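You operate a simulated robot arm through the tools that you are given. There is no shell and no other tool. Be economical: measure what you need, move in short steps, check, and stop when the job is done.

Carry out the task below with a simulated robot arm. There is one attempt and no reset: what you move stays moved.

JOB
Pull the loose eyelet on the tester till it gives, then redo the hole by air.
Fine: clamp for the pull, open it after; same hole; air on only with the slide home, then off.
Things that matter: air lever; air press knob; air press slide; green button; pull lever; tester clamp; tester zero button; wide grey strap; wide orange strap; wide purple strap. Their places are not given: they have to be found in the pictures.

Only the result counts: the job must be done as asked and must still hold three seconds after the hand-in. Knocking over, shifting, dropping, spilling or breaking anything else fails it.

ROBOT AND FRAMES
A 6-joint arm with a two-finger parallel gripper, fixed in place. Base frame: the origin is at the foot of the arm, x ahead of it, y to its left, z up. Readings come in mm, degrees, newtons and seconds.
With the tool pointing down near the work surface it reaches from about 360 to 820 mm from the base axis. Its first joint turns from -166.0 to 166.0 degrees. Payload 3.91 kg.
Tool frame: the origin (TCP) lies between the finger pads and is the grasp point; the fingertips stand 30 mm ahead of it; z points along the fingers, y is the line along which they close. Largest opening 110 mm; finger width 20, thickness 10; the body of the gripper, 48 by 112 mm, starts 55 mm behind the TCP.
Orientation is told as [roll, pitch, yaw] about the base's x, y, z axes, in that order, counted from this pose: with the fingers straight down and closing along the base's y, the tool's x points along the base's -x, its y along +y and its z along -z.

CONTROLS
- The arm moves only by the tool play_rows. Its argument "increments" is a list of rows, each a list of 7 numbers: the shift along the tool's x, y, z in mm, then the turn, a rotation vector about the tool's x, y, z in degrees, then the finger opening in mm, from 0 to 110. In form: [[tx, ty, tz, ax, ay, az, hand], ...]. A call has 1 to 8 rows; each row is the pose to reach, as a shift and turn from the pose commanded when the call began, along the tool's axes at that moment. Each row takes 0.2 s and may step no farther than 50 mm and 8.6 degrees from the row before; otherwise, or with a gripper value out of range, the whole call is refused. Where a pose cannot be reached the arm comes as near as it can. A force on the tool above 90 N (or 10 N above the force at the start of the call, whichever is more), or a blocked arm, ends the call early, and 0.2 s more pass. The fingers move at their own pace (about 45 mm/s each) and stop on an object; they squeeze with about 43 N. The grip force told is the motor's: it shows also when the fingers shut on nothing. Time passes only in rows, and 0.2 s behind the last, so rows that repeat a pose let the fingers close. The reply holds the time, the measured pose of the TCP, the force on the tool along the base axes, the opening and the grip force, in the units named above and with some noise, with the torque about the TCP (base axes, N m) and any sound that the robot's microphone picked up.
- Cameras (640 x 400 px; columns grow to the right, rows downward): "scene" is fixed at [51.4, -649.2, 1621.6]; the picture's right is [0.51, -0.86, 0.00], its down [-0.53, -0.31, -0.79] and it looks along [0.68, 0.40, -0.61] (base axes); focal length 329 px, centre (320, 200). "wrist" rides on the gripper at [77, 7, -114] in the tool frame; the picture's right is [-0.09, 1.00, 0.00], its down [-0.80, -0.07, -0.59] and it looks along [-0.59, -0.05, 0.80] (tool axes); focal length 270 px, centre (320, 200).
- camera(camera): a new picture of that camera. The clock stands still meanwhile.
- move_column(by): slides the trunk up (or, below 0, down) by that many mm; the arm rides with it, the base frame stays. It gives what a move gives, with no picture.
- probe_pixels(camera, pixels): for up to 12 pixels [column, row] of the newest picture of that camera ("zoom" is the newest enlarged one), the place [x, y, z] in the base frame of the surface seen there, good to about 3 mm. The clock stands still meanwhile.
- inspect(camera, box): a new picture of the part [left, top, right, bottom] of that camera's present view, enlarged. The clock stands still meanwhile.
- hand_in(): hands the job in; it is judged then, once.

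Go step by step. Measure first, check grasps and placings, and put right what went wrong. The budget is 80 turns and 34 pictures, counting those below and the enlarged ones. Unless the task says otherwise, let go and move clear before handing in, and close with one line.

The tools are called after "Call:" as a command line: name --pt "numbers of a row" for each row, then --argument value for the rest, lists and objects as JSON in quotes. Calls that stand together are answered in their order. play_rows: Moves the arm, as the interface text tells. Its arguments: {"type":"object","properties":{"increments":{"type":"array","items":{"type":"array","items":{"type":"number"}}}},"required":["increments"]} The other tools are called the same way: move_column (by) slides the trunk up or down; camera (camera) takes a picture; probe_pixels (camera, pixels) gives the place of the surface under pixels of a picture; inspect (camera, box) takes an enlarged picture of a part of a camera's view; hand_in () hands the job in.

At the start:

```text
time: 0.0
tool_pos: [467.6, -56.4, 1286.5]
orientation: [0.0, 0.0, 0.1]
ft_force: [-0.7, 0.7, 0.2]
moment: [-0.03, -0.01, 0.02]
finger_gap: 109.8
grip_force: 0.0
trunk travel left (down, up): [-575.0, 35.0]
```

scene: 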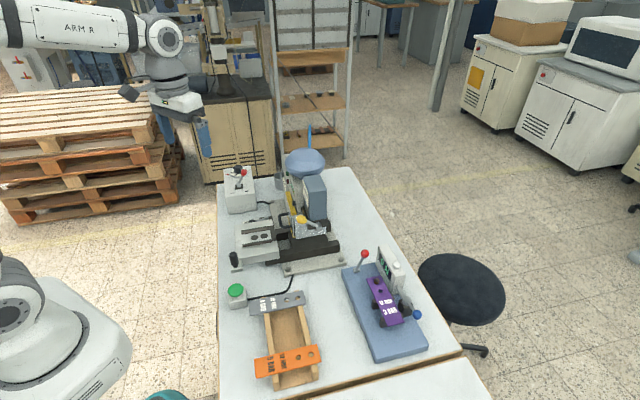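
wrist: 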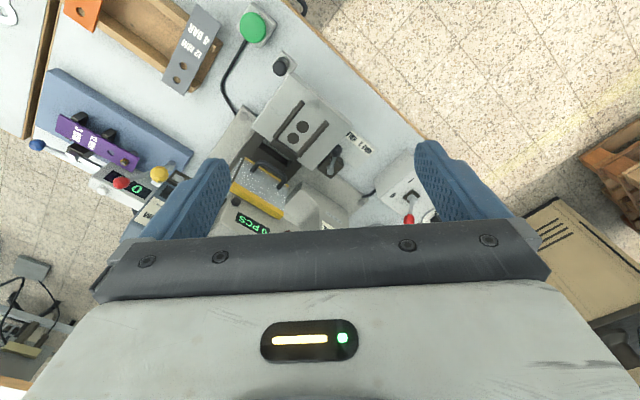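

The scene shows the tester (blue base, about px 385,310) holding the purple strap, the air press at about (300,220), and the orange and grey straps on a tray at about (285,340). I'll enlarge these areas first.

Call:
inspect --camera "scene" --box '[330, 235, 440, 365]'

Call:
inspect --camera "scene" --box '[215, 150, 355, 280]'

Call:
inspect --camera "scene" --box '[215, 270, 335, 395]'

Call:
inspect --camera "wrist" --box '[20, 0, 440, 240]'

```text
3.08 times, centred on (385, 300) of scene
```

zoom: 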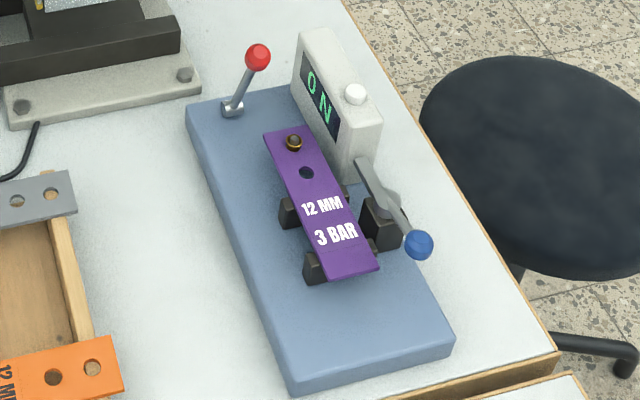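

```text
3.08 times, centred on (285, 215) of scene
```

zoom: 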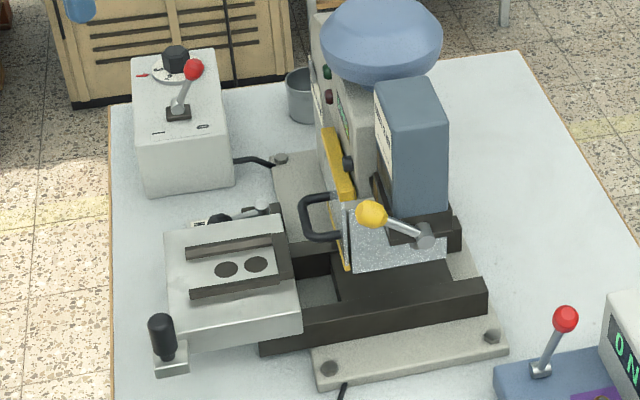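

```text
3.20 times, centred on (275, 332) of scene
```

zoom: 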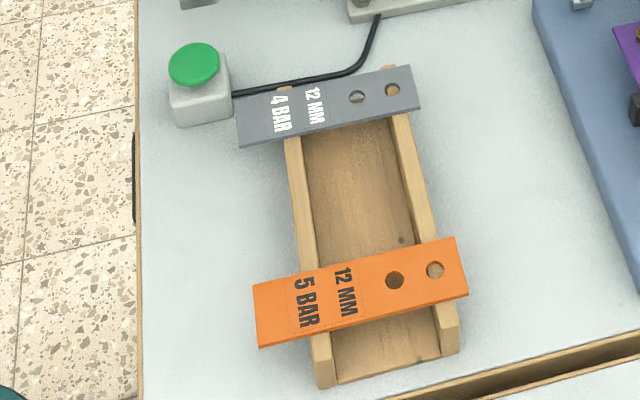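

```text
1.52 times, centred on (230, 120) of wrist
```

zoom: 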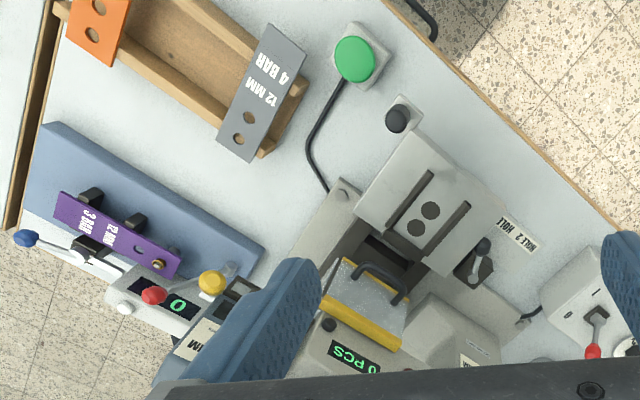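

I can read the labels: purple is 12 MM / 3 BAR with its eyelet in the end hole, and the tester shows "0 N". Next I'll probe the key places in the scene.

Call:
camera --camera "scene"

Call:
probe_pixels --camera "scene" --pixels '[[364, 253], [397, 265], [417, 314], [380, 281], [383, 291], [238, 169], [243, 173], [235, 289], [234, 258], [263, 238], [302, 219], [395, 320]]'

Call:
inspect --camera "scene" --box '[225, 155, 275, 187]'

Call:
inspect --camera "scene" --box '[280, 160, 340, 260]'

```text
27 pictures are left
```

scene: 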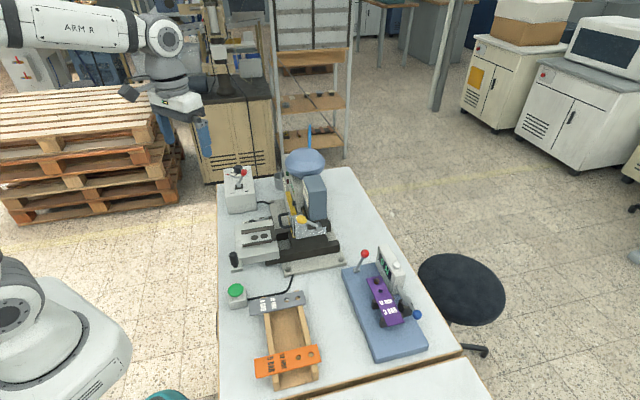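

```text
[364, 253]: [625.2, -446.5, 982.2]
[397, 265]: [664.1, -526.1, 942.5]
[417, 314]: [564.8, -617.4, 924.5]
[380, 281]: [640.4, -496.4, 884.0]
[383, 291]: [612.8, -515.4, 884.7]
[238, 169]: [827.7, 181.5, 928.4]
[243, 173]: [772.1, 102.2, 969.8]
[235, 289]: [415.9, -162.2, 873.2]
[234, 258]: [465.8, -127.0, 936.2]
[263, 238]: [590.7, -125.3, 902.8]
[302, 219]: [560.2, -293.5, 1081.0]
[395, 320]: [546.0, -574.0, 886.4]
```

```text
12.50 times, centred on (250, 171) of scene
```

zoom: 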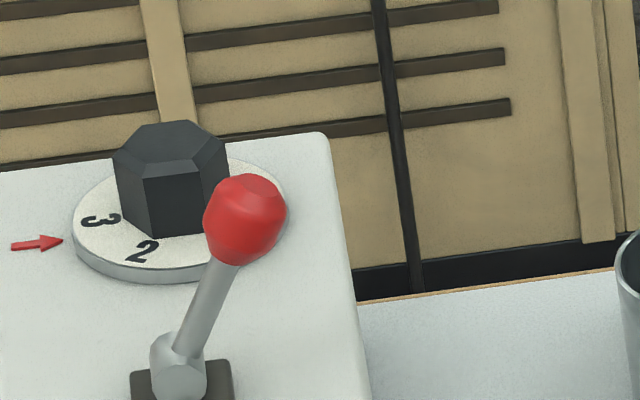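

```text
4.00 times, centred on (310, 210) of scene
```

zoom: 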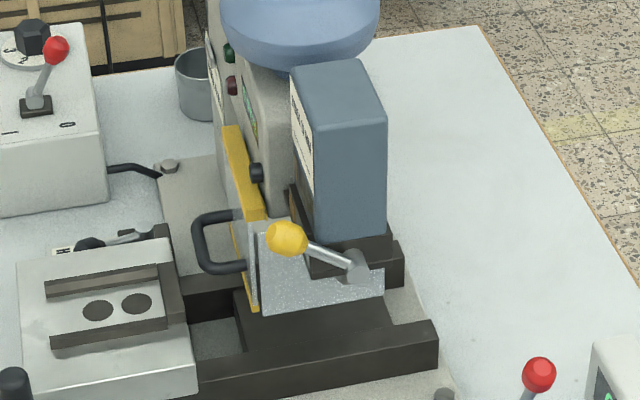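

The knob dial shows 2–3 near the red arrow, and I need a closer look at both the press and the tester. I'll lower the trunk, then move over the tester so the wrist camera can see it.

Call:
move_column --by -120

Call:
play_rows --pt "5 -48 0 0 0 0 110" --pt "10 -96 0 0 0 0 110" --pt "15 -144 0 0 0 0 110" --pt "20 -192 0 0 0 0 110" --pt "25 -240 0 0 0 0 110" --pt "30 -288 0 0 0 0 110" --pt "35 -336 0 0 0 0 110" --pt "38 -384 0 0 0 0 110"

Call:
play_rows --pt "0 -48 0 0 0 0 110" --pt "0 -90 10 0 0 0 110" --pt "0 -90 10 0 0 0 110"

Call:
camera --camera "wrist"

```text
time: 1.5
tool_pos: [467.8, -56.8, 1164.6]
orientation: [0.1, 0.0, 0.0]
ft_force: [0.0, 1.0, -0.3]
moment: [0.02, 0.0, -0.01]
finger_gap: 110.3
grip_force: 0.0
trunk travel left (down, up): [-455.0, 155.0]
```

```text
time: 3.3
tool_pos: [429.5, -441.8, 1165.5]
orientation: [0.1, 0.1, 0.1]
ft_force: [-0.1, -0.7, -0.4]
moment: [0.0, 0.04, -0.01]
finger_gap: 110.2
grip_force: 0.0
trunk travel left (down, up): [-455.0, 155.0]
```

```text
time: 4.1
tool_pos: [428.9, -531.7, 1154.1]
orientation: [0.0, -0.1, 0.0]
ft_force: [-0.7, -0.3, -0.7]
moment: [-0.05, 0.01, -0.01]
finger_gap: 109.9
grip_force: 0.1
trunk travel left (down, up): [-455.0, 155.0]
```

```text
24 pictures are left
```

wrist: 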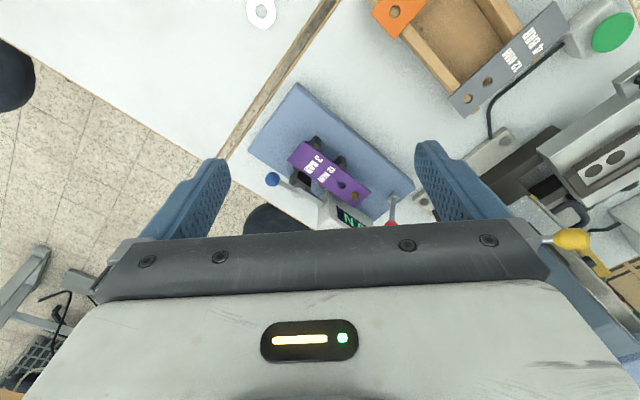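

The tester is visible between the fingers at about (330,160). I'll zoom in on it and probe its parts.

Call:
inspect --camera "wrist" --box '[230, 75, 430, 235]'

```text
2.50 times, centred on (330, 155) of wrist
```

zoom: 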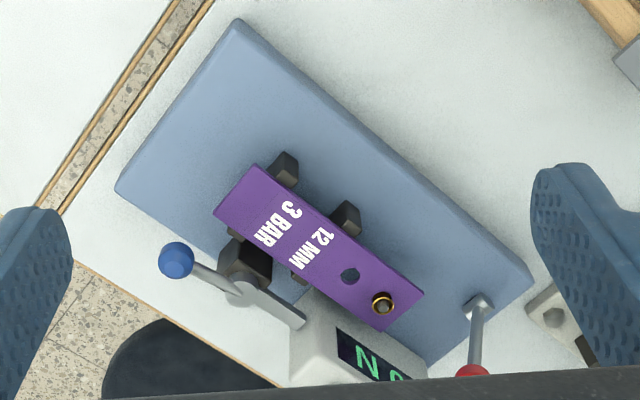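

Call:
probe_pixels --camera "zoom" --pixels '[[382, 302], [350, 275], [215, 212], [255, 165], [422, 292], [378, 330], [176, 260], [240, 292], [300, 322], [478, 302], [238, 22], [530, 275]]'

Call:
probe_pixels --camera "scene" --pixels '[[364, 252], [365, 254], [397, 264], [397, 266], [416, 314], [417, 315], [405, 302], [396, 297], [358, 270], [362, 263], [398, 275], [385, 262]]'

```text
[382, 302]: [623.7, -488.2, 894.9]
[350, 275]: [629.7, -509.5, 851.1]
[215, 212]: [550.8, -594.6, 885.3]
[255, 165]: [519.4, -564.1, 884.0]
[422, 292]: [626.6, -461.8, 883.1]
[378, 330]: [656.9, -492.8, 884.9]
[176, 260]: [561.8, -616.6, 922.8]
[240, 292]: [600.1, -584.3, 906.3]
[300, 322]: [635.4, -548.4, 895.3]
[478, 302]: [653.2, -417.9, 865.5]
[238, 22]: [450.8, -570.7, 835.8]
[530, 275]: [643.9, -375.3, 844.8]
```

```text
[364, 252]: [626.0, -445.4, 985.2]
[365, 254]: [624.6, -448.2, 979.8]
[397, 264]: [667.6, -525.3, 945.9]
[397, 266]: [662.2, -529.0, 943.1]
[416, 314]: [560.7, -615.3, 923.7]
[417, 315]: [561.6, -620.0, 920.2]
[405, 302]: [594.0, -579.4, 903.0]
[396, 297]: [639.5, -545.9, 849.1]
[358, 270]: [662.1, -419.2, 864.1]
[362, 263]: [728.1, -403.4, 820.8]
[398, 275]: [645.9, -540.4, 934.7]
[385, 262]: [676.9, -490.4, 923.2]
```

The purple strap runs along about 44° in xy with its top at z≈884 and the eyelet at about (624,−488). I need a finer view of the clamp and pull lever to work out how they move.

Call:
inspect --camera "scene" --box '[370, 260, 430, 330]'

Call:
inspect --camera "wrist" --box '[255, 130, 355, 200]'

```text
5.71 times, centred on (400, 295) of scene
```

zoom: 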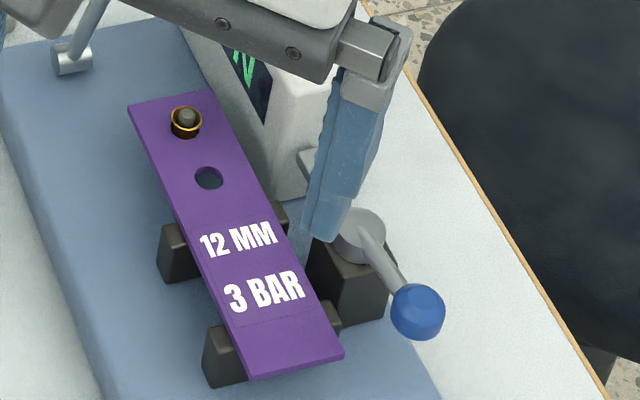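

```text
5.71 times, centred on (305, 165) of wrist
```

zoom: 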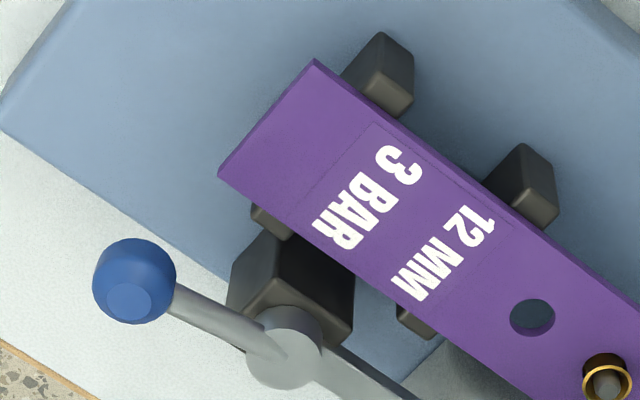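

The clamp is a swing lever on a vertical hub at about (602,−584), with the ball centre at about (566,−619,912). Turning it CCW brings the jaw over the strap. I'll close the fingers and approach beside the ball, checking the reach as I go.

Call:
play_rows --pt "-23 -13 31 0 0 0 0" --pt "-46 -26 62 0 0 0 0" --pt "-70 -39 93 0 0 0 0" --pt "-93 -52 124 0 0 0 0" --pt "-116 -65 154 0 0 0 0" --pt "-116 -65 154 0 0 0 0" --pt "-116 -65 154 0 0 0 0"

```text
time: 5.7
tool_pos: [537.4, -584.5, 998.3]
orientation: [0.0, 0.0, 0.0]
ft_force: [-0.2, 0.2, -0.4]
moment: [-0.01, 0.03, 0.0]
finger_gap: 0.0
grip_force: 31.9
out of reach, approached as far as the arm can: row 5, 6, 7
trunk travel left (down, up): [-455.0, 155.0]
```

With the tool straight down, reach tops out at about 794 mm. I'll tilt the tool 30° outward to gain reach.

Call:
play_rows --pt "0 0 0 5.5 -5.1 0 0" --pt "0 0 0 11.0 -10.1 0 0" --pt "0 0 0 16.6 -15.2 0 0" --pt "0 0 0 22.1 -20.3 0 0" --pt "0 0 0 22.1 -20.3 0 0"

```text
time: 6.9
tool_pos: [536.0, -583.3, 998.0]
orientation: [-22.9, -19.9, 4.1]
ft_force: [-0.2, 0.3, 0.9]
moment: [0.01, 0.03, 0.08]
finger_gap: 0.2
grip_force: 37.5
trunk travel left (down, up): [-455.0, 155.0]
```

The tilt worked. Next I'll lower the closed tips on the strap side of the ball, staying above the strap.

Call:
play_rows --pt "14 13.1 30.5 0 0 0 0" --pt "28.1 26.3 61 0 0 0 0" --pt "28.1 26.3 61 0 0 0 0"

Call:
inspect --camera "scene" --box '[350, 240, 450, 340]'

```text
time: 7.7
tool_pos: [531.2, -582.2, 926.3]
orientation: [-22.9, -19.7, 4.2]
ft_force: [0.2, -0.9, 0.2]
moment: [0.03, 0.01, 0.01]
finger_gap: 0.0
grip_force: 37.9
trunk travel left (down, up): [-455.0, 155.0]
```

```text
4.00 times, centred on (400, 290) of scene
```

zoom: 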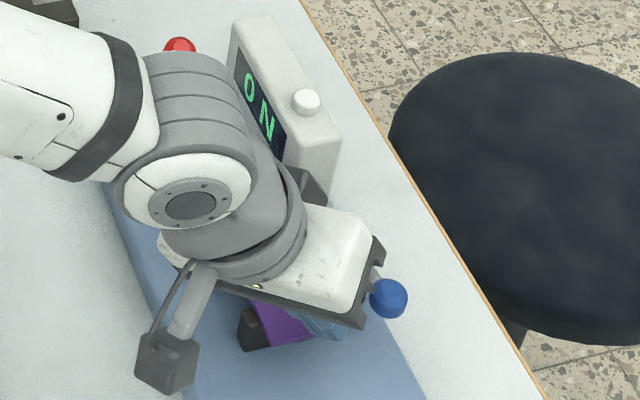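

The tips are next to the ball and clear of the strap. I'll push the ball round its arc, first half now.

Call:
play_rows --pt "-7.8 -8.2 6.5 0 0 0 0" --pt "-13.4 -20.7 14.1 0 0 0 0" --pt "-22.1 -29.8 21.3 0 0 0 0" --pt "-32.9 -35.9 28.2 0 0 0 0"

Call:
inspect --camera "scene" --box '[350, 240, 450, 340]'

```text
time: 8.7
tool_pos: [569.8, -625.2, 925.9]
orientation: [-23.0, -19.8, 4.1]
ft_force: [0.3, 0.0, -0.4]
moment: [-0.04, 0.02, 0.01]
finger_gap: 0.0
grip_force: 37.7
trunk travel left (down, up): [-455.0, 155.0]
```

```text
4.00 times, centred on (400, 290) of scene
```

zoom: 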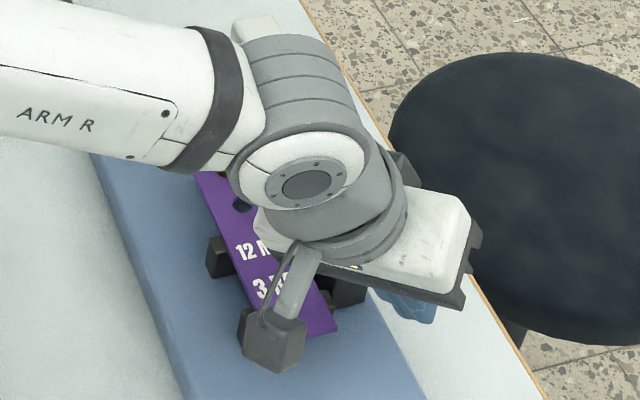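

The ball is hidden behind the hand but the motion met no resistance, so I'll continue the arc.

Call:
play_rows --pt "-12.8 -3.2 6.4 0 0 0 0" --pt "-26 -2.8 11.3 0 0 0 0" --pt "-38.4 0.9 14.6 0 0 0 0" --pt "-45.2 4.6 15.7 0 0 0 0"

Call:
play_rows --pt "20 -3 -7 0 0 0 0" --pt "30 -30 -50 0 0 0 0" --pt "40 -40 -95 0 0 0 0" --pt "80 -40 -110 0 0 0 0" --pt "125 -20 -120 0 0 0 0"

Call:
inspect --camera "scene" --box '[350, 240, 450, 340]'

```text
time: 9.7
tool_pos: [604.5, -629.5, 926.6]
orientation: [-22.7, -19.6, 3.5]
ft_force: [-68.5, -2.0, -3.8]
moment: [-0.05, 1.2, 0.12]
finger_gap: 0.0
grip_force: 38.2
trunk travel left (down, up): [-455.0, 155.0]
```

```text
refused: row 2 steps farther than a row can; nothing moved
```

```text
4.00 times, centred on (400, 290) of scene
```

zoom: 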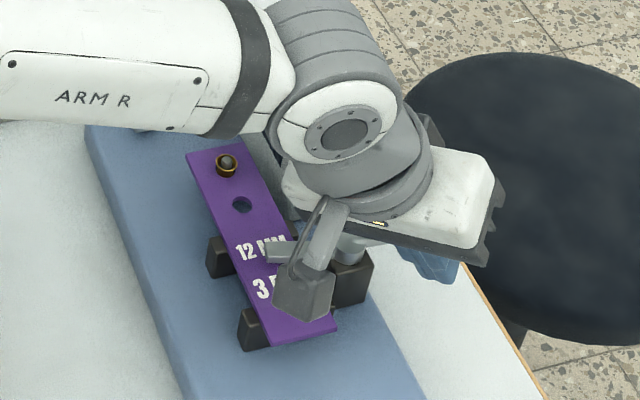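

The zoom shows the jaw over the strap, and it met a firm stop at 68 N, so the strap is clamped. I'll retreat upward towards a spot above the tester.

Call:
play_rows --pt "18.8 -1.3 -6.8 0 0 0 0" --pt "5.3 -16.1 -41.4 0 0 0 0" --pt "-10.6 -23.4 -84.1 0 0 0 0" --pt "-24.5 -8.5 -125.5 0 0 0 0" --pt "-32.5 27.7 -155.1 0 0 0 0" --pt "-35.5 69.4 -171.7 0 0 0 0"

Call:
play_rows --pt "0 0 0 -5.5 5.1 0 40" --pt "0 0 0 -11.0 10.1 0 40" --pt "0 0 0 -16.6 15.2 0 40" --pt "0 0 0 -22.1 20.3 0 40" --pt "0 0 0 -22.1 20.3 0 40"

Call:
play_rows --pt "0 0 0 0 0 7.7 40" --pt "0 0 0 0 0 15.4 40" --pt "0 0 0 0 0 23 40" --pt "0 0 0 0 0 30.7 40" --pt "0 0 0 0 0 38.4 40" --pt "0 0 0 0 0 46 40" --pt "0 0 0 0 0 46 40"

Call:
camera --camera "wrist"

```text
time: 11.1
tool_pos: [599.7, -493.4, 1061.3]
orientation: [-23.0, -19.9, 4.0]
ft_force: [0.3, 0.6, 0.0]
moment: [-0.05, -0.02, -0.01]
finger_gap: 0.0
grip_force: 37.4
trunk travel left (down, up): [-455.0, 155.0]
```

```text
time: 12.3
tool_pos: [597.5, -493.9, 1062.1]
orientation: [0.0, -0.1, 0.0]
ft_force: [0.2, 0.8, -0.7]
moment: [0.02, -0.03, -0.02]
finger_gap: 40.1
grip_force: 0.0
trunk travel left (down, up): [-455.0, 155.0]
```

```text
time: 13.9
tool_pos: [598.5, -494.1, 1061.3]
orientation: [0.1, 0.0, -46.0]
ft_force: [-0.2, -0.2, 0.2]
moment: [0.01, -0.02, 0.02]
finger_gap: 40.1
grip_force: 0.0
trunk travel left (down, up): [-455.0, 155.0]
```

```text
17 pictures are left
```

wrist: 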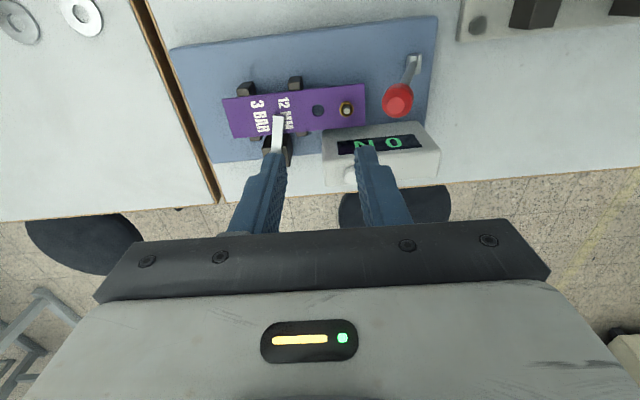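

The view is clear: the jaw rests on the strap at (278,125) and the pull lever ball is at (398,100). I'll probe the lever.

Call:
probe_pixels --camera "wrist" --pixels '[[398, 98], [384, 100], [412, 100], [398, 85], [407, 75], [413, 62], [408, 60], [420, 65], [346, 109], [318, 111], [340, 150], [438, 150]]'

```text
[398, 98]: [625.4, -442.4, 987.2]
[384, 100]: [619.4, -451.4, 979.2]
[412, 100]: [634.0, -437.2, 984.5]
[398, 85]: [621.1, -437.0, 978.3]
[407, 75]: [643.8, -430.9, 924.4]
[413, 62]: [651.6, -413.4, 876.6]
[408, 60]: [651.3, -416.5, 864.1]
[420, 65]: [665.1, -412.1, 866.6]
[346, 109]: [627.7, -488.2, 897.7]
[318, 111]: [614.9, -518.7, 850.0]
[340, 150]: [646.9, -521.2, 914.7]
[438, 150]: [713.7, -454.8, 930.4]
```

The lever ball centre is about (628,−446,975) and its pivot about (657,−416,866). I'll straddle the ball with the fingers along the swing direction.

Call:
play_rows --pt "7 27 0 0 0 0 50" --pt "14 54.6 0 0 0 0 50" --pt "14 54.6 30 0 0 0 50" --pt "14 54.6 66 0 0 0 50" --pt "14 54.6 66 0 0 0 50"

Call:
play_rows --pt "0 15 -1 0 0 0 50" --pt "0 30 -2 0 0 0 50" --pt "0 40 -2 0 0 0 50"

Call:
camera --camera "wrist"

```text
time: 15.1
tool_pos: [627.8, -445.1, 995.3]
orientation: [0.0, 0.0, -46.0]
ft_force: [-0.8, -0.8, -0.4]
moment: [0.0, 0.02, 0.03]
finger_gap: 50.1
grip_force: 0.1
trunk travel left (down, up): [-455.0, 155.0]
```

```text
time: 15.9
tool_pos: [655.3, -417.8, 997.9]
orientation: [0.0, 0.0, -46.0]
ft_force: [-0.9, -1.0, -0.3]
moment: [-0.05, -0.03, 0.01]
finger_gap: 50.8
grip_force: 1.2
trunk travel left (down, up): [-455.0, 155.0]
```

```text
16 pictures are left
```

wrist: 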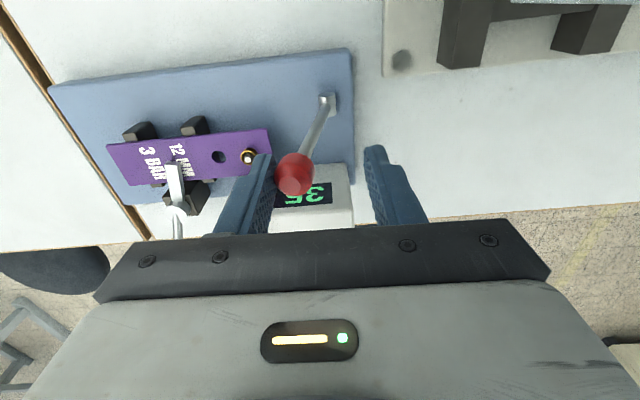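

The display is rising (about 35), so the direction is right. I'll keep pulling along the arc and listen for the eyelet giving.

Call:
play_rows --pt "0 15 -1 0 0 0 50" --pt "0 30 0 0 0 0 50" --pt "0 42 3 0 0 0 50" --pt "0 55 7 0 0 0 50"

```text
time: 16.8
tool_pos: [676.0, -402.1, 1005.2]
orientation: [0.1, -0.8, -46.4]
ft_force: [-32.9, -23.8, 19.3]
moment: [3.89, -2.45, 3.45]
finger_gap: 51.5
grip_force: 1.2
trunk travel left (down, up): [-455.0, 155.0]
stopped in row 4: the force on the tool passed its limit at 94 N (the readings are from after the stop); the commanded pose is now the measured one
```

The pull stopped at 94 N. I'll look at the display and the eyelet.

Call:
inspect --camera "wrist" --box '[40, 40, 440, 240]'

```text
1.60 times, centred on (240, 140) of wrist
```

zoom: 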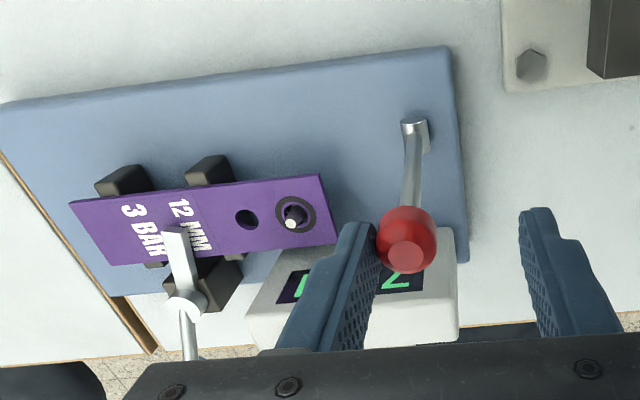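

The brass ring is gone from the end hole and the bare pin shows, so the eyelet gave. I'll swing the pull lever back to where it started so the strap can come off the pin.

Call:
play_rows --pt "0 -15 2 0 0 0 50" --pt "0 -30 5 0 0 0 50" --pt "0 -45 5 0 0 0 50" --pt "0 -60 7 0 0 0 50" --pt "0 -70 10 0 0 0 50" --pt "0 -78 10 0 0 0 50"

```text
time: 18.2
tool_pos: [628.0, -449.2, 987.6]
orientation: [0.0, -0.5, -46.3]
ft_force: [-0.2, -0.7, -0.4]
moment: [0.0, 0.01, 0.02]
finger_gap: 49.8
grip_force: 0.0
trunk travel left (down, up): [-455.0, 155.0]
```

The lever moved back without resistance. I'll rise clear, go back to the earlier viewing spot and check.

Call:
play_rows --pt "0 0 -40 0 0 0 50" --pt "0 0 -75 0 0 0 50" --pt "-7 -30 -75 0 0 0 50" --pt "-14 -55 -75 0 0 0 50" --pt "-14 -55 -75 0 0 0 50"

Call:
camera --camera "wrist"

```text
time: 19.4
tool_pos: [598.1, -495.2, 1065.7]
orientation: [-0.1, -0.5, -46.1]
ft_force: [0.6, -0.7, 0.0]
moment: [-0.03, -0.01, 0.03]
finger_gap: 50.0
grip_force: 0.0
trunk travel left (down, up): [-455.0, 155.0]
```

```text
14 pictures are left
```

wrist: 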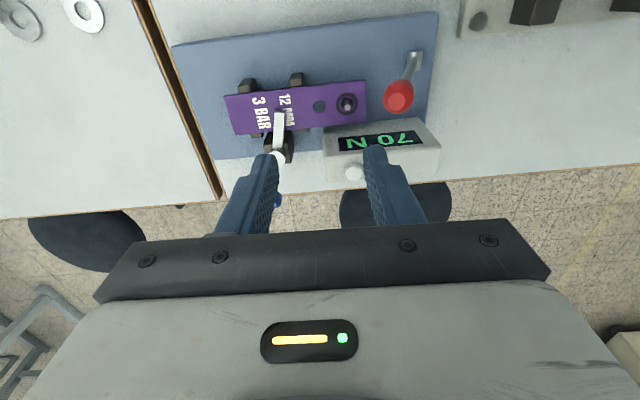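

The display holds about 70 N, the eyelet is out and the lever is home. Opening the clamp is next, so I'll probe its present pose.

Call:
probe_pixels --camera "wrist" --pixels '[[278, 201], [280, 196], [280, 160], [280, 118], [284, 130], [274, 130], [354, 172], [346, 103], [320, 107], [370, 160], [437, 165]]'

Call:
probe_pixels --camera "scene" --pixels '[[238, 165], [240, 168], [237, 172], [232, 177], [243, 172]]'

```text
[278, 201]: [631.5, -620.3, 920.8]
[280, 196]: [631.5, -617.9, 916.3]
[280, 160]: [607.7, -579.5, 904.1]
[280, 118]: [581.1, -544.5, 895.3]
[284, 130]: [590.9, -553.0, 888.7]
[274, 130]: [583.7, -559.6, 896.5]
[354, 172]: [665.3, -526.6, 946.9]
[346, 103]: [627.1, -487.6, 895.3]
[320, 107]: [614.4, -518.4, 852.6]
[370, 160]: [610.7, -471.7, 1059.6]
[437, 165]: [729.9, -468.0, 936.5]
```

```text
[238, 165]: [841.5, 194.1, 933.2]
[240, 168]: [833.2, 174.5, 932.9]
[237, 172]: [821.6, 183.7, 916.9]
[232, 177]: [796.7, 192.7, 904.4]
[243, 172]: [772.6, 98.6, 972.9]
```

The ball is now at about (635,−622,911), so I need to be on its +u side. I'll tilt 30° outward with the fingers closed and move above that spot.

Call:
play_rows --pt "0 0 0 0 -7.5 0 0" --pt "0 0 0 0 -15 0 0" --pt "0 0 0 0 -22.5 0 0" --pt "0 0 0 0 -30 0 0" --pt "0 0 0 0 -30 0 0"

Call:
play_rows --pt "-21 -10.5 33.6 0 0 0 0" --pt "-42 -21 67.2 0 0 0 0" --pt "-62.5 -31.5 100.8 0 0 0 0" --pt "-62.5 -31.5 100.8 0 0 0 0"

```text
time: 20.6
tool_pos: [599.1, -493.6, 1064.9]
orientation: [-0.2, -30.5, -46.1]
ft_force: [0.8, 0.3, -0.2]
moment: [0.03, 0.01, -0.03]
finger_gap: 0.0
grip_force: 37.6
trunk travel left (down, up): [-455.0, 155.0]
```

```text
time: 21.6
tool_pos: [648.3, -593.1, 1008.3]
orientation: [-0.3, -30.6, -46.2]
ft_force: [0.2, 0.7, -0.6]
moment: [0.04, 0.0, 0.0]
finger_gap: 0.1
grip_force: 37.5
trunk travel left (down, up): [-455.0, 155.0]
```

Reach is fine. I'll lower beside the ball and then sweep it back along its arc.

Call:
play_rows --pt "20 0 34.6 0 0 0 0" --pt "40 0 69.3 0 0 0 0" --pt "40 0 69.3 0 0 0 0"

Call:
play_rows --pt "1.7 -5.6 -1.0 0 0 0 0" --pt "-0.7 -18.2 0.4 0 0 0 0" --pt "-0.4 -32 0.2 0 0 0 0" --pt "3.2 -45.1 -1.8 0 0 0 0" --pt "9.4 -56.8 -5.5 0 0 0 0" --pt "18.2 -66.2 -10.5 0 0 0 0" --pt "25 -71 -14.4 0 0 0 0" --pt "30.9 -73.7 -17.9 0 0 0 0"

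Call:
camera --camera "wrist"

```text
time: 22.4
tool_pos: [648.3, -592.9, 929.7]
orientation: [-0.2, -30.5, -46.1]
ft_force: [0.1, 0.4, 0.2]
moment: [0.0, -0.01, -0.01]
finger_gap: 0.1
grip_force: 37.5
trunk travel left (down, up): [-455.0, 155.0]
```

```text
time: 24.2
tool_pos: [576.8, -621.3, 936.2]
orientation: [-0.4, -31.7, -46.0]
ft_force: [43.7, -28.8, 23.1]
moment: [-0.98, -0.36, -0.21]
finger_gap: 0.0
grip_force: 37.8
trunk travel left (down, up): [-455.0, 155.0]
```

```text
13 pictures are left
```

wrist: 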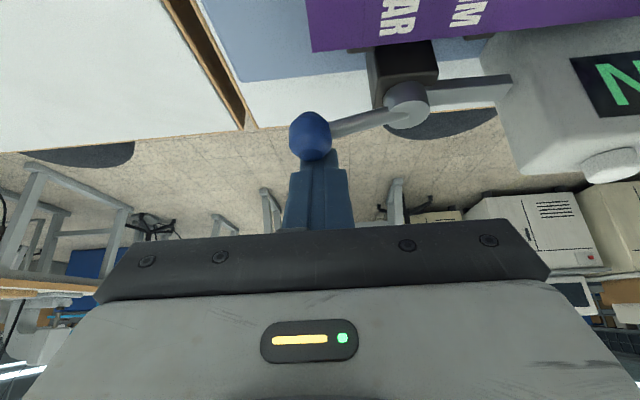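

The picture shows the ball back at its stop with the jaw off the strap, so the clamp is open. I'll back away and move towards the press, and probe the slide from the scene picture meanwhile.

Call:
play_rows --pt "-14 0 0 0 0 0 0" --pt "-14 0 -45 0 0 0 0" --pt "-14 0 -90 0 0 0 0" --pt "-14 0 -135 0 0 0 0" --pt "-14 0 -180 0 0 0 0"

Call:
play_rows --pt "0 0 0 0 7.5 0 70" --pt "0 0 0 0 15 0 70" --pt "0 0 0 0 22.5 0 70" --pt "0 0 0 0 30 0 70" --pt "0 0 0 0 30 0 70"

Call:
probe_pixels --camera "scene" --pixels '[[242, 233], [269, 228], [244, 247], [273, 240], [255, 237], [264, 236], [236, 227], [240, 262], [277, 256], [259, 240], [234, 256], [285, 232]]'

```text
time: 25.4
tool_pos: [515.3, -559.7, 1092.7]
orientation: [-0.1, -30.4, -46.2]
ft_force: [-0.3, -0.5, 0.1]
moment: [0.03, 0.02, 0.02]
finger_gap: 0.0
grip_force: 37.9
trunk travel left (down, up): [-455.0, 155.0]
```

```text
time: 26.6
tool_pos: [516.2, -561.7, 1092.7]
orientation: [-0.2, -0.4, -46.2]
ft_force: [0.5, -0.8, 0.0]
moment: [0.04, 0.01, -0.02]
finger_gap: 70.0
grip_force: 0.1
trunk travel left (down, up): [-455.0, 155.0]
```

```text
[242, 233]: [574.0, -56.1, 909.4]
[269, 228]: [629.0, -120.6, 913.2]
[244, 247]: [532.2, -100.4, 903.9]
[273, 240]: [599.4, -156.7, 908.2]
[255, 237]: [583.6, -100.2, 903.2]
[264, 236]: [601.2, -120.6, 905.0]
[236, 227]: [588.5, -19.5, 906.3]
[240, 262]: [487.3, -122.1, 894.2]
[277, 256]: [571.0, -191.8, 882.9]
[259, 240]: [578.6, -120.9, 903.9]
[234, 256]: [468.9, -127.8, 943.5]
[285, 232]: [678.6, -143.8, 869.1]
```

I'm clear of the tester. The slide sits at about (585,−105,903), its channel runs along (0.65,−0.76), and the yellow ball at (560,−293,1081) must be avoided. I'll swing inward and fly over to look at the slide closely.

Call:
play_rows --pt "30 -31 0 0 0 0 50" --pt "60 -62 0 0 0 0 50" --pt "94.5 -28.6 0 0 0 0 50" --pt "129 4.8 0 0 0 0 50" --pt "163.5 38.2 0 0 0 0 50" --pt "198 71.6 0 0 0 0 50" --pt "232.5 105 0 0 0 0 50" --pt "267 138.4 0 0 0 0 50"

Call:
play_rows --pt "34.5 33.4 0 0 0 0 50" --pt "69 66.8 0 0 0 0 50" --pt "91.3 107.4 0 0 0 0 50" --pt "113.6 148 0 0 0 0 50" --pt "135.9 188.6 0 0 0 0 50" --pt "158 229.3 0 0 0 0 50"

Call:
camera --camera "wrist"

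```text
time: 28.4
tool_pos: [430.8, -273.2, 1088.9]
orientation: [-0.1, -0.5, -46.3]
ft_force: [0.6, -0.8, -0.1]
moment: [0.03, 0.02, 0.0]
finger_gap: 50.3
grip_force: 0.1
trunk travel left (down, up): [-455.0, 155.0]
```

```text
time: 29.8
tool_pos: [486.5, 0.7, 1088.9]
orientation: [-0.2, -0.3, -46.2]
ft_force: [0.5, 0.1, -0.5]
moment: [-0.01, -0.01, 0.01]
finger_gap: 50.2
grip_force: 0.1
trunk travel left (down, up): [-455.0, 155.0]
```

```text
12 pictures are left
```

wrist: 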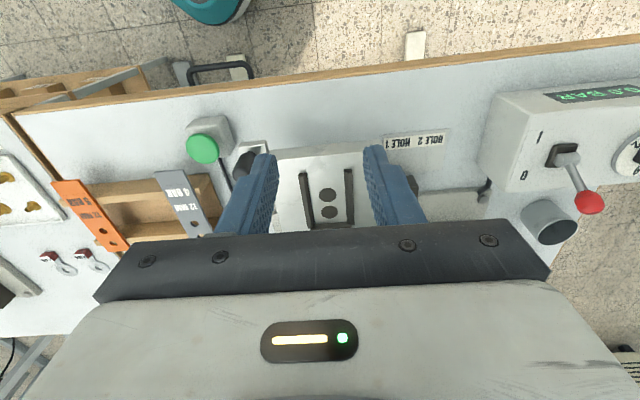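

The view shows the HOLE 1/HOLE 2 label at (415,142) with its selector, and the air box with a 0.0 BAR display and I/0 lever. I'll zoom in on both.

Call:
inspect --camera "wrist" --box '[270, 120, 470, 235]'

Call:
probe_pixels --camera "zoom" --pixels '[[180, 240], [192, 295], [120, 180], [140, 335], [250, 160], [268, 330], [25, 100], [470, 180], [490, 240], [460, 210], [40, 220], [195, 345]]'

Call:
probe_pixels --camera "wrist" --pixels '[[589, 203], [563, 158], [205, 150], [632, 152], [540, 137], [522, 175], [243, 160], [328, 194], [330, 212]]'

```text
3.20 times, centred on (370, 178) of wrist
```

zoom: 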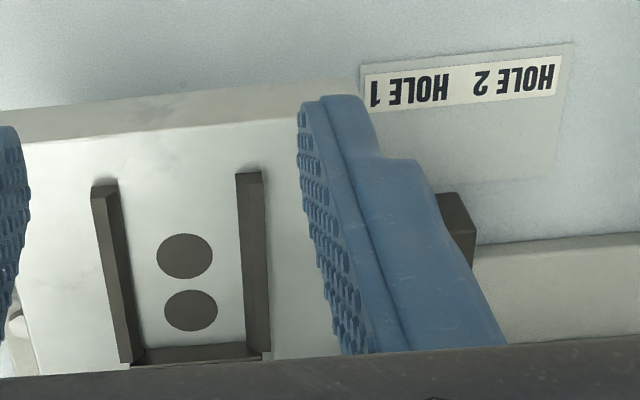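

```text
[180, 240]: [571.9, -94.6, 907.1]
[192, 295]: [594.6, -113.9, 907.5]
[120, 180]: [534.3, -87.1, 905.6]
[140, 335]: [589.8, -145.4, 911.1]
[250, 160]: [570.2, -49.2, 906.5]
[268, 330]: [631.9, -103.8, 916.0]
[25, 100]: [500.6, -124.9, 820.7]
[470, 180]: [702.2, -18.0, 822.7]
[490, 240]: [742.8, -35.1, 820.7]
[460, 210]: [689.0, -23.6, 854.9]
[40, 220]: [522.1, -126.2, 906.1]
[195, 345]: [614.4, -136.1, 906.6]
```

```text
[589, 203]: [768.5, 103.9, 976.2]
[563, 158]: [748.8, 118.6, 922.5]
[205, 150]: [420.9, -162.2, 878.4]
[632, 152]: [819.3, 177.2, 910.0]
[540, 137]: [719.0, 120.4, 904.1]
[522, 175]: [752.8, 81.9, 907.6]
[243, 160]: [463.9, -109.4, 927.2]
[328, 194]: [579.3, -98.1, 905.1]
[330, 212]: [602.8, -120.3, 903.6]
```

The strap channel centreline runs from (552,−68) to about (612,−126), with the two dies on it. A finger hides the selector, so I'll shift 100 mm along u for a clear view of it and the air box.

Call:
play_rows --pt "0 33 0 0 0 0 50" --pt "0 66 0 0 0 0 50" --pt "0 100 0 0 0 0 50" --pt "0 100 0 0 0 0 50"

Call:
camera --camera "wrist"

```text
time: 30.8
tool_pos: [560.2, 67.9, 1088.5]
orientation: [-0.2, -0.5, -46.2]
ft_force: [0.5, -0.3, 0.0]
moment: [-0.02, 0.01, 0.01]
finger_gap: 50.1
grip_force: 0.1
trunk travel left (down, up): [-455.0, 155.0]
```

```text
10 pictures are left
```

wrist: 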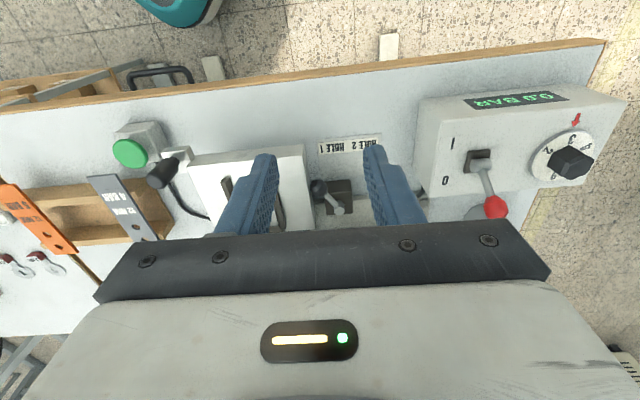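

The selector ball at (319,188) leans to the HOLE 1 side, and the dial at (562,155) seems to have the 3 near the red arrow. I'll zoom in on both in one picture.

Call:
inspect --camera "wrist" --box '[420, 80, 620, 220]'

Call:
probe_pixels --camera "wrist" --pixels '[[319, 188], [338, 207], [572, 162], [566, 150], [590, 158], [575, 121], [534, 160], [588, 145], [495, 206], [479, 160], [170, 172], [305, 150]]'

```text
2.86 times, centred on (520, 150) of wrist
```

zoom: 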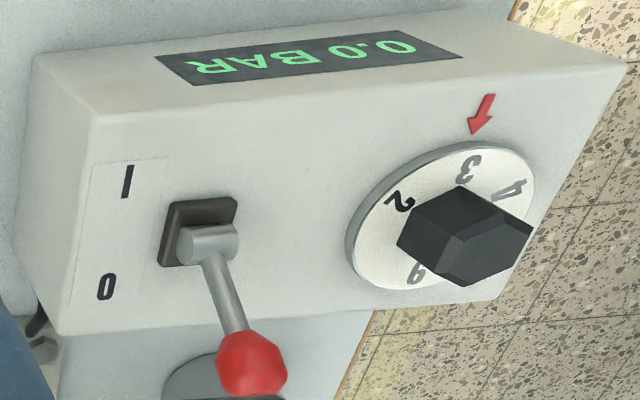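

```text
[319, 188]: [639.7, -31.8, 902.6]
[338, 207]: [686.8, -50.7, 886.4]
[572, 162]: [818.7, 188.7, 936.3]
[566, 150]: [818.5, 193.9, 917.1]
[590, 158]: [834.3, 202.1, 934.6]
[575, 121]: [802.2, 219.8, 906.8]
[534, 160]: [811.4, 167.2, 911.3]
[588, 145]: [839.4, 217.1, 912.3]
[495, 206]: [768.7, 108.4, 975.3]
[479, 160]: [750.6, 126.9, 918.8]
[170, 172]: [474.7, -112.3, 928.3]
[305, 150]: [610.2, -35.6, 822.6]
```

The dial reads 2-3-4-…-6 with 3 near the arrow. I'll probe the numerals to get the exact dial angle.

Call:
probe_pixels --camera "zoom" --pixels '[[467, 168], [402, 200], [512, 190], [417, 272], [476, 134], [490, 97], [347, 235], [420, 162], [480, 143], [533, 175], [385, 288], [458, 230]]'

```text
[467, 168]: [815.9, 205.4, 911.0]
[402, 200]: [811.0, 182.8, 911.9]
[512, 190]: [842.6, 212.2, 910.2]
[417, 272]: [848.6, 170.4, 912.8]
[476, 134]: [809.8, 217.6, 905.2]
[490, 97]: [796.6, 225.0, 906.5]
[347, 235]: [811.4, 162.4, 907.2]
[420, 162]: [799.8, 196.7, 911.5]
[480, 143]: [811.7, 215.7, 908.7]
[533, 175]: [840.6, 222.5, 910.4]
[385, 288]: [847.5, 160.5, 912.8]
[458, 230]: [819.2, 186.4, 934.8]
```

The 3 sits at the arrow to within a few degrees, which matches the purple strap's 3 BAR, and I'll confirm on the display once air is on. Before grasping the strap I'll probe for free space around it (display box and posts) using the scene picture.

Call:
probe_pixels --camera "scene" --pixels '[[392, 292], [392, 286], [394, 281], [397, 288], [401, 284], [393, 294], [378, 303], [376, 305], [383, 323], [391, 297], [407, 308], [404, 306]]'

```text
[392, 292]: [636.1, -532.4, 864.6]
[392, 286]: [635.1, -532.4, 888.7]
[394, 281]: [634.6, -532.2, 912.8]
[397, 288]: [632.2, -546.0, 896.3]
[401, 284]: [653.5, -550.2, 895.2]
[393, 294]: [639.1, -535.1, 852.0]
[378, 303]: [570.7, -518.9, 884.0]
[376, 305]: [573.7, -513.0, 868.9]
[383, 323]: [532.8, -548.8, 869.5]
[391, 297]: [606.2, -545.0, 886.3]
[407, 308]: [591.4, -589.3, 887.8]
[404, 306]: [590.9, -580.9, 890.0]
```

The box front face lies at v≈−35, so the fingers fit beside the strap with about a 48 mm opening near u≈+24. Before fetching the strap I want a close, unobstructed view of the channel for accurate alignment.

Call:
play_rows --pt "19.4 -25 25 0 0 0 110" --pt "38.8 -50 50 0 0 0 110" --pt "58 -75 75 0 0 0 110" --pt "77.5 -100.3 100 0 0 0 110" --pt "77.5 -100.3 100 0 0 0 110"

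Call:
inspect --camera "wrist" --box '[150, 40, 500, 240]'

Call:
probe_pixels --camera "scene" --pixels '[[374.6, 299.5], [373, 301], [376, 301], [372, 305], [376.5, 308], [378, 306], [374, 303], [385, 294], [388, 305], [395, 327], [387, 330], [378, 279]]'

```text
time: 32.0
tool_pos: [434.6, 52.6, 985.7]
orientation: [-0.2, -0.5, -46.2]
ft_force: [-0.3, 0.6, -0.3]
moment: [0.0, -0.02, 0.01]
finger_gap: 110.2
grip_force: 0.0
trunk travel left (down, up): [-455.0, 155.0]
```

```text
1.83 times, centred on (325, 140) of wrist
```

zoom: 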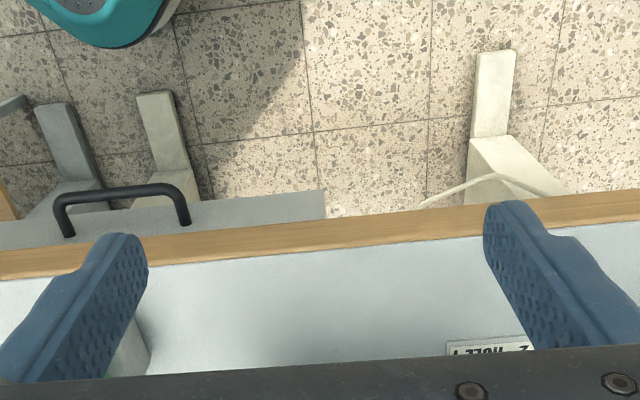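

```text
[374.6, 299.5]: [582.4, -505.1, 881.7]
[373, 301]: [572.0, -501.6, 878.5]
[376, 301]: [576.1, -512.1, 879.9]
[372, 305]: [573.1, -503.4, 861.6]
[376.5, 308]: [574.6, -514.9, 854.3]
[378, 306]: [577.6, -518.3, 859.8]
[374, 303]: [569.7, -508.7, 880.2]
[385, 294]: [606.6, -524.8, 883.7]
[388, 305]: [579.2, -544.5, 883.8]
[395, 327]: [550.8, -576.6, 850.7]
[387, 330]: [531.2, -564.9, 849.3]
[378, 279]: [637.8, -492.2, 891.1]
```

I moved the wrong way and the slide is hidden below the hand. I'll move forward along w to bring it into view.

Call:
play_rows --pt "-37 0 -14 0 0 0 110" --pt "-74 0 -20 0 0 0 110" --pt "-111 0 -20 0 0 0 110" --pt "-146 0 -20 0 0 0 110" --pt "-146 0 -20 0 0 0 110"

Call:
inspect --camera "wrist" --box '[160, 60, 480, 240]'

```text
time: 33.2
tool_pos: [533.7, -51.4, 1006.5]
orientation: [-0.1, -0.5, -46.2]
ft_force: [0.0, 0.2, 1.0]
moment: [-0.02, 0.02, 0.01]
finger_gap: 109.9
grip_force: 0.0
trunk travel left (down, up): [-455.0, 155.0]
```

```text
2.00 times, centred on (320, 150) of wrist
```

zoom: 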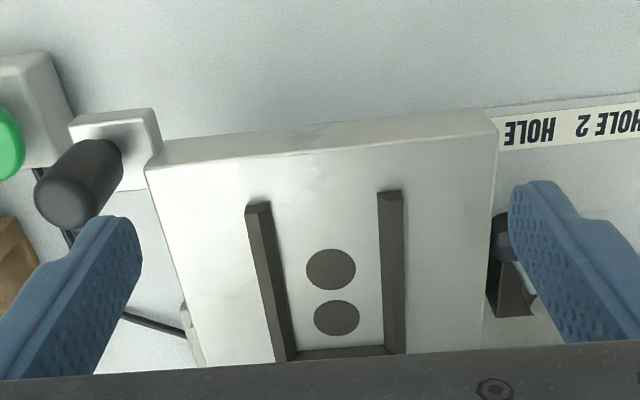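

That's a clear view of the channel. I'll probe the rail edges, the end wall, the dies and the handle.

Call:
probe_pixels --camera "zoom" --pixels '[[277, 225], [291, 330], [279, 240], [289, 315], [375, 215], [381, 335], [376, 240], [380, 315], [331, 269], [336, 317], [330, 345], [360, 344]]'

Call:
probe_pixels --camera "zoom" --pixels '[[258, 205], [268, 204], [392, 193], [380, 193], [330, 352], [360, 351], [153, 185], [190, 330], [495, 140], [486, 330], [65, 205], [160, 168]]'

```text
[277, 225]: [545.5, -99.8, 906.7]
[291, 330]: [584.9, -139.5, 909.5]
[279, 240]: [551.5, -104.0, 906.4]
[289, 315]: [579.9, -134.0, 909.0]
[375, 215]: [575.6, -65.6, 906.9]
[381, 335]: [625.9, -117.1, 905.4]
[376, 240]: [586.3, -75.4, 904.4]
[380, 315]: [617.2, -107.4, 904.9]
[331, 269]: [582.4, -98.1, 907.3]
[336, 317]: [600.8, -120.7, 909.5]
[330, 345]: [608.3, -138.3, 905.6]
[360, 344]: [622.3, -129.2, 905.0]
```

```text
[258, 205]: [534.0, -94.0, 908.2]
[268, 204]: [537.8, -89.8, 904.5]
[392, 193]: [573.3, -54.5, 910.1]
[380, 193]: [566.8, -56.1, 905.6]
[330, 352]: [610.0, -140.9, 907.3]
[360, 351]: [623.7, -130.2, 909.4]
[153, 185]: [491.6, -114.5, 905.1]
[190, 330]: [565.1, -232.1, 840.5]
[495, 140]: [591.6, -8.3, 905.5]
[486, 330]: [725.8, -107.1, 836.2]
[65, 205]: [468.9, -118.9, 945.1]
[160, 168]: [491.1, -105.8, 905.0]
```

The channel axis is at azimuth ≈ −45.4° with centre p≈342, the plate at z≈905 and the end wall at w≈527. The seated strap centre should therefore be near (561,−81.5). Next I'll fly back over the strap while turning the hand to yaw 43.7°.

Call:
play_rows --pt "23 -24 -30 0 0 -8 60" --pt "46 -48 -60 0 0 -16 60" --pt "69.5 -72 -90 0 0 -24 60" --pt "35 -105.4 -90 0 0 -32 60" --pt "0.5 -138.8 -90 0 0 -40 60" --pt "-34 -172.2 -90 0 0 -48 60" --pt "-68.5 -205.6 -90 0 0 -56 60" --pt "-103 -239 -90 0 0 -64 60"

Call:
play_rows --pt "-13.9 -44.8 0 0 0 -6.5 48" --pt "-27.8 -89.6 0 0 0 -13 48" --pt "-41.7 -134.4 0 0 0 -19.5 48" --pt "-55.6 -179.2 0 0 0 -25.9 48" --pt "-69.4 -224 0 0 0 -25.9 48" --pt "-83.3 -268.8 0 0 0 -25.9 48" --pt "-83.3 -268.8 0 0 0 -25.9 48"

```text
time: 35.0
tool_pos: [432.0, -290.4, 1097.8]
orientation: [-0.5, -0.1, 17.8]
ft_force: [0.4, 0.1, 0.1]
moment: [0.04, -0.01, 0.0]
finger_gap: 60.2
grip_force: 0.0
trunk travel left (down, up): [-455.0, 155.0]
```

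```text
time: 36.6
tool_pos: [581.0, -508.5, 1093.2]
orientation: [-0.3, 0.2, 43.7]
ft_force: [1.0, -0.4, 0.2]
moment: [0.03, 0.04, -0.05]
finger_gap: 48.1
grip_force: 0.2
out of reach, approached as far as the arm can: row 6, 7
trunk travel left (down, up): [-455.0, 155.0]
```

It's slightly out of reach this high. I'll go lower, where reach is larger, and then line up over the strap.

Call:
play_rows --pt "0 0 45 0 0 0 48" --pt "0 0 90 0 0 0 48" --pt "-1.6 -12 125 0 0 0 48" --pt "-1.6 -19.4 140 0 0 0 48" --pt "-1.6 -19.4 140 0 0 0 48"

Call:
camera --camera "wrist"

```text
time: 37.8
tool_pos: [596.2, -522.4, 954.3]
orientation: [-0.5, 0.2, 43.7]
ft_force: [-0.3, -0.1, 0.2]
moment: [0.02, -0.04, -0.01]
finger_gap: 48.4
grip_force: 0.1
trunk travel left (down, up): [-455.0, 155.0]
```

```text
6 pictures are left
```

wrist: 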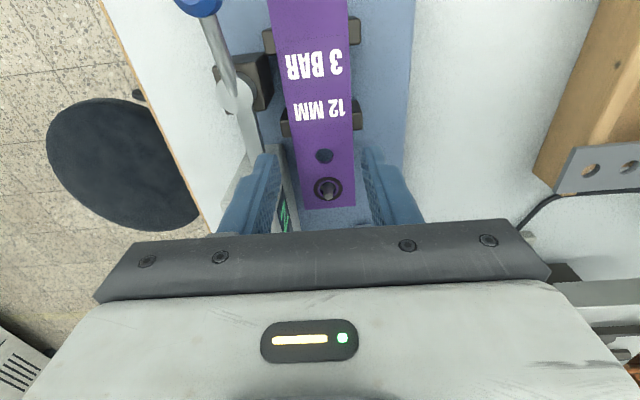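

The strap lies between the fingers. I'll probe its edges and hole to check centring before going down.

Call:
probe_pixels --camera "wrist" --pixels '[[289, 130], [351, 125], [286, 90], [350, 80], [301, 207], [353, 203], [295, 160], [352, 160], [324, 156], [320, 130], [328, 60], [262, 120]]'

```text
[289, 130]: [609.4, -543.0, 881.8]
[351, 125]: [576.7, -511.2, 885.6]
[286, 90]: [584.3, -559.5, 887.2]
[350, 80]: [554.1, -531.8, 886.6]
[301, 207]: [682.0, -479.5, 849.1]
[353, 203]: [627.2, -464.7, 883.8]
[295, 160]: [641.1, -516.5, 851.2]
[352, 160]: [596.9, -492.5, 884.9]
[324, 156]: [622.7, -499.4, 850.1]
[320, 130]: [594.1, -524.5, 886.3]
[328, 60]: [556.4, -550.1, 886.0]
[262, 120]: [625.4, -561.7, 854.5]
```

The centring is within about 1 mm. I'll descend so the tips reach just above the post tops (tip z≈881), then close.

Call:
play_rows --pt "0 0.7 25 0 0 0 48" --pt "0 0.7 43 0 0 0 48" --pt "0 0.7 43 0 0 0 48" --pt "0 0.7 43 0 0 0 30" --pt "0 0.7 43 0 0 0 30" --pt "0 0.7 43 0 0 0 30"

```text
time: 39.2
tool_pos: [594.6, -523.1, 911.7]
orientation: [-0.6, 0.3, 43.7]
ft_force: [0.7, 1.0, -0.2]
moment: [-0.01, 0.01, 0.02]
finger_gap: 42.6
grip_force: 42.7
trunk travel left (down, up): [-455.0, 155.0]
```

The strap is gripped (gap 42.6 mm, 43 N). I'll lift it straight off the pin.

Call:
play_rows --pt "0 0 -15 0 0 0 30" --pt "0 0 -30 0 0 0 30" --pt "0 0 -50 0 0 0 30" --pt "0 0 -70 0 0 0 30" --pt "0 0 -70 0 0 0 30"

Call:
camera --camera "wrist"

```text
time: 40.4
tool_pos: [595.8, -521.6, 981.2]
orientation: [-0.4, 0.2, 43.7]
ft_force: [0.0, 0.8, 0.3]
moment: [0.0, -0.02, 0.0]
finger_gap: 42.5
grip_force: 43.0
trunk travel left (down, up): [-455.0, 155.0]
```

```text
5 pictures are left
```

wrist: 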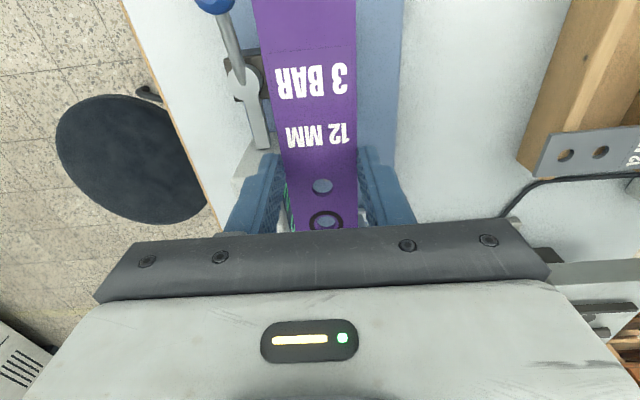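

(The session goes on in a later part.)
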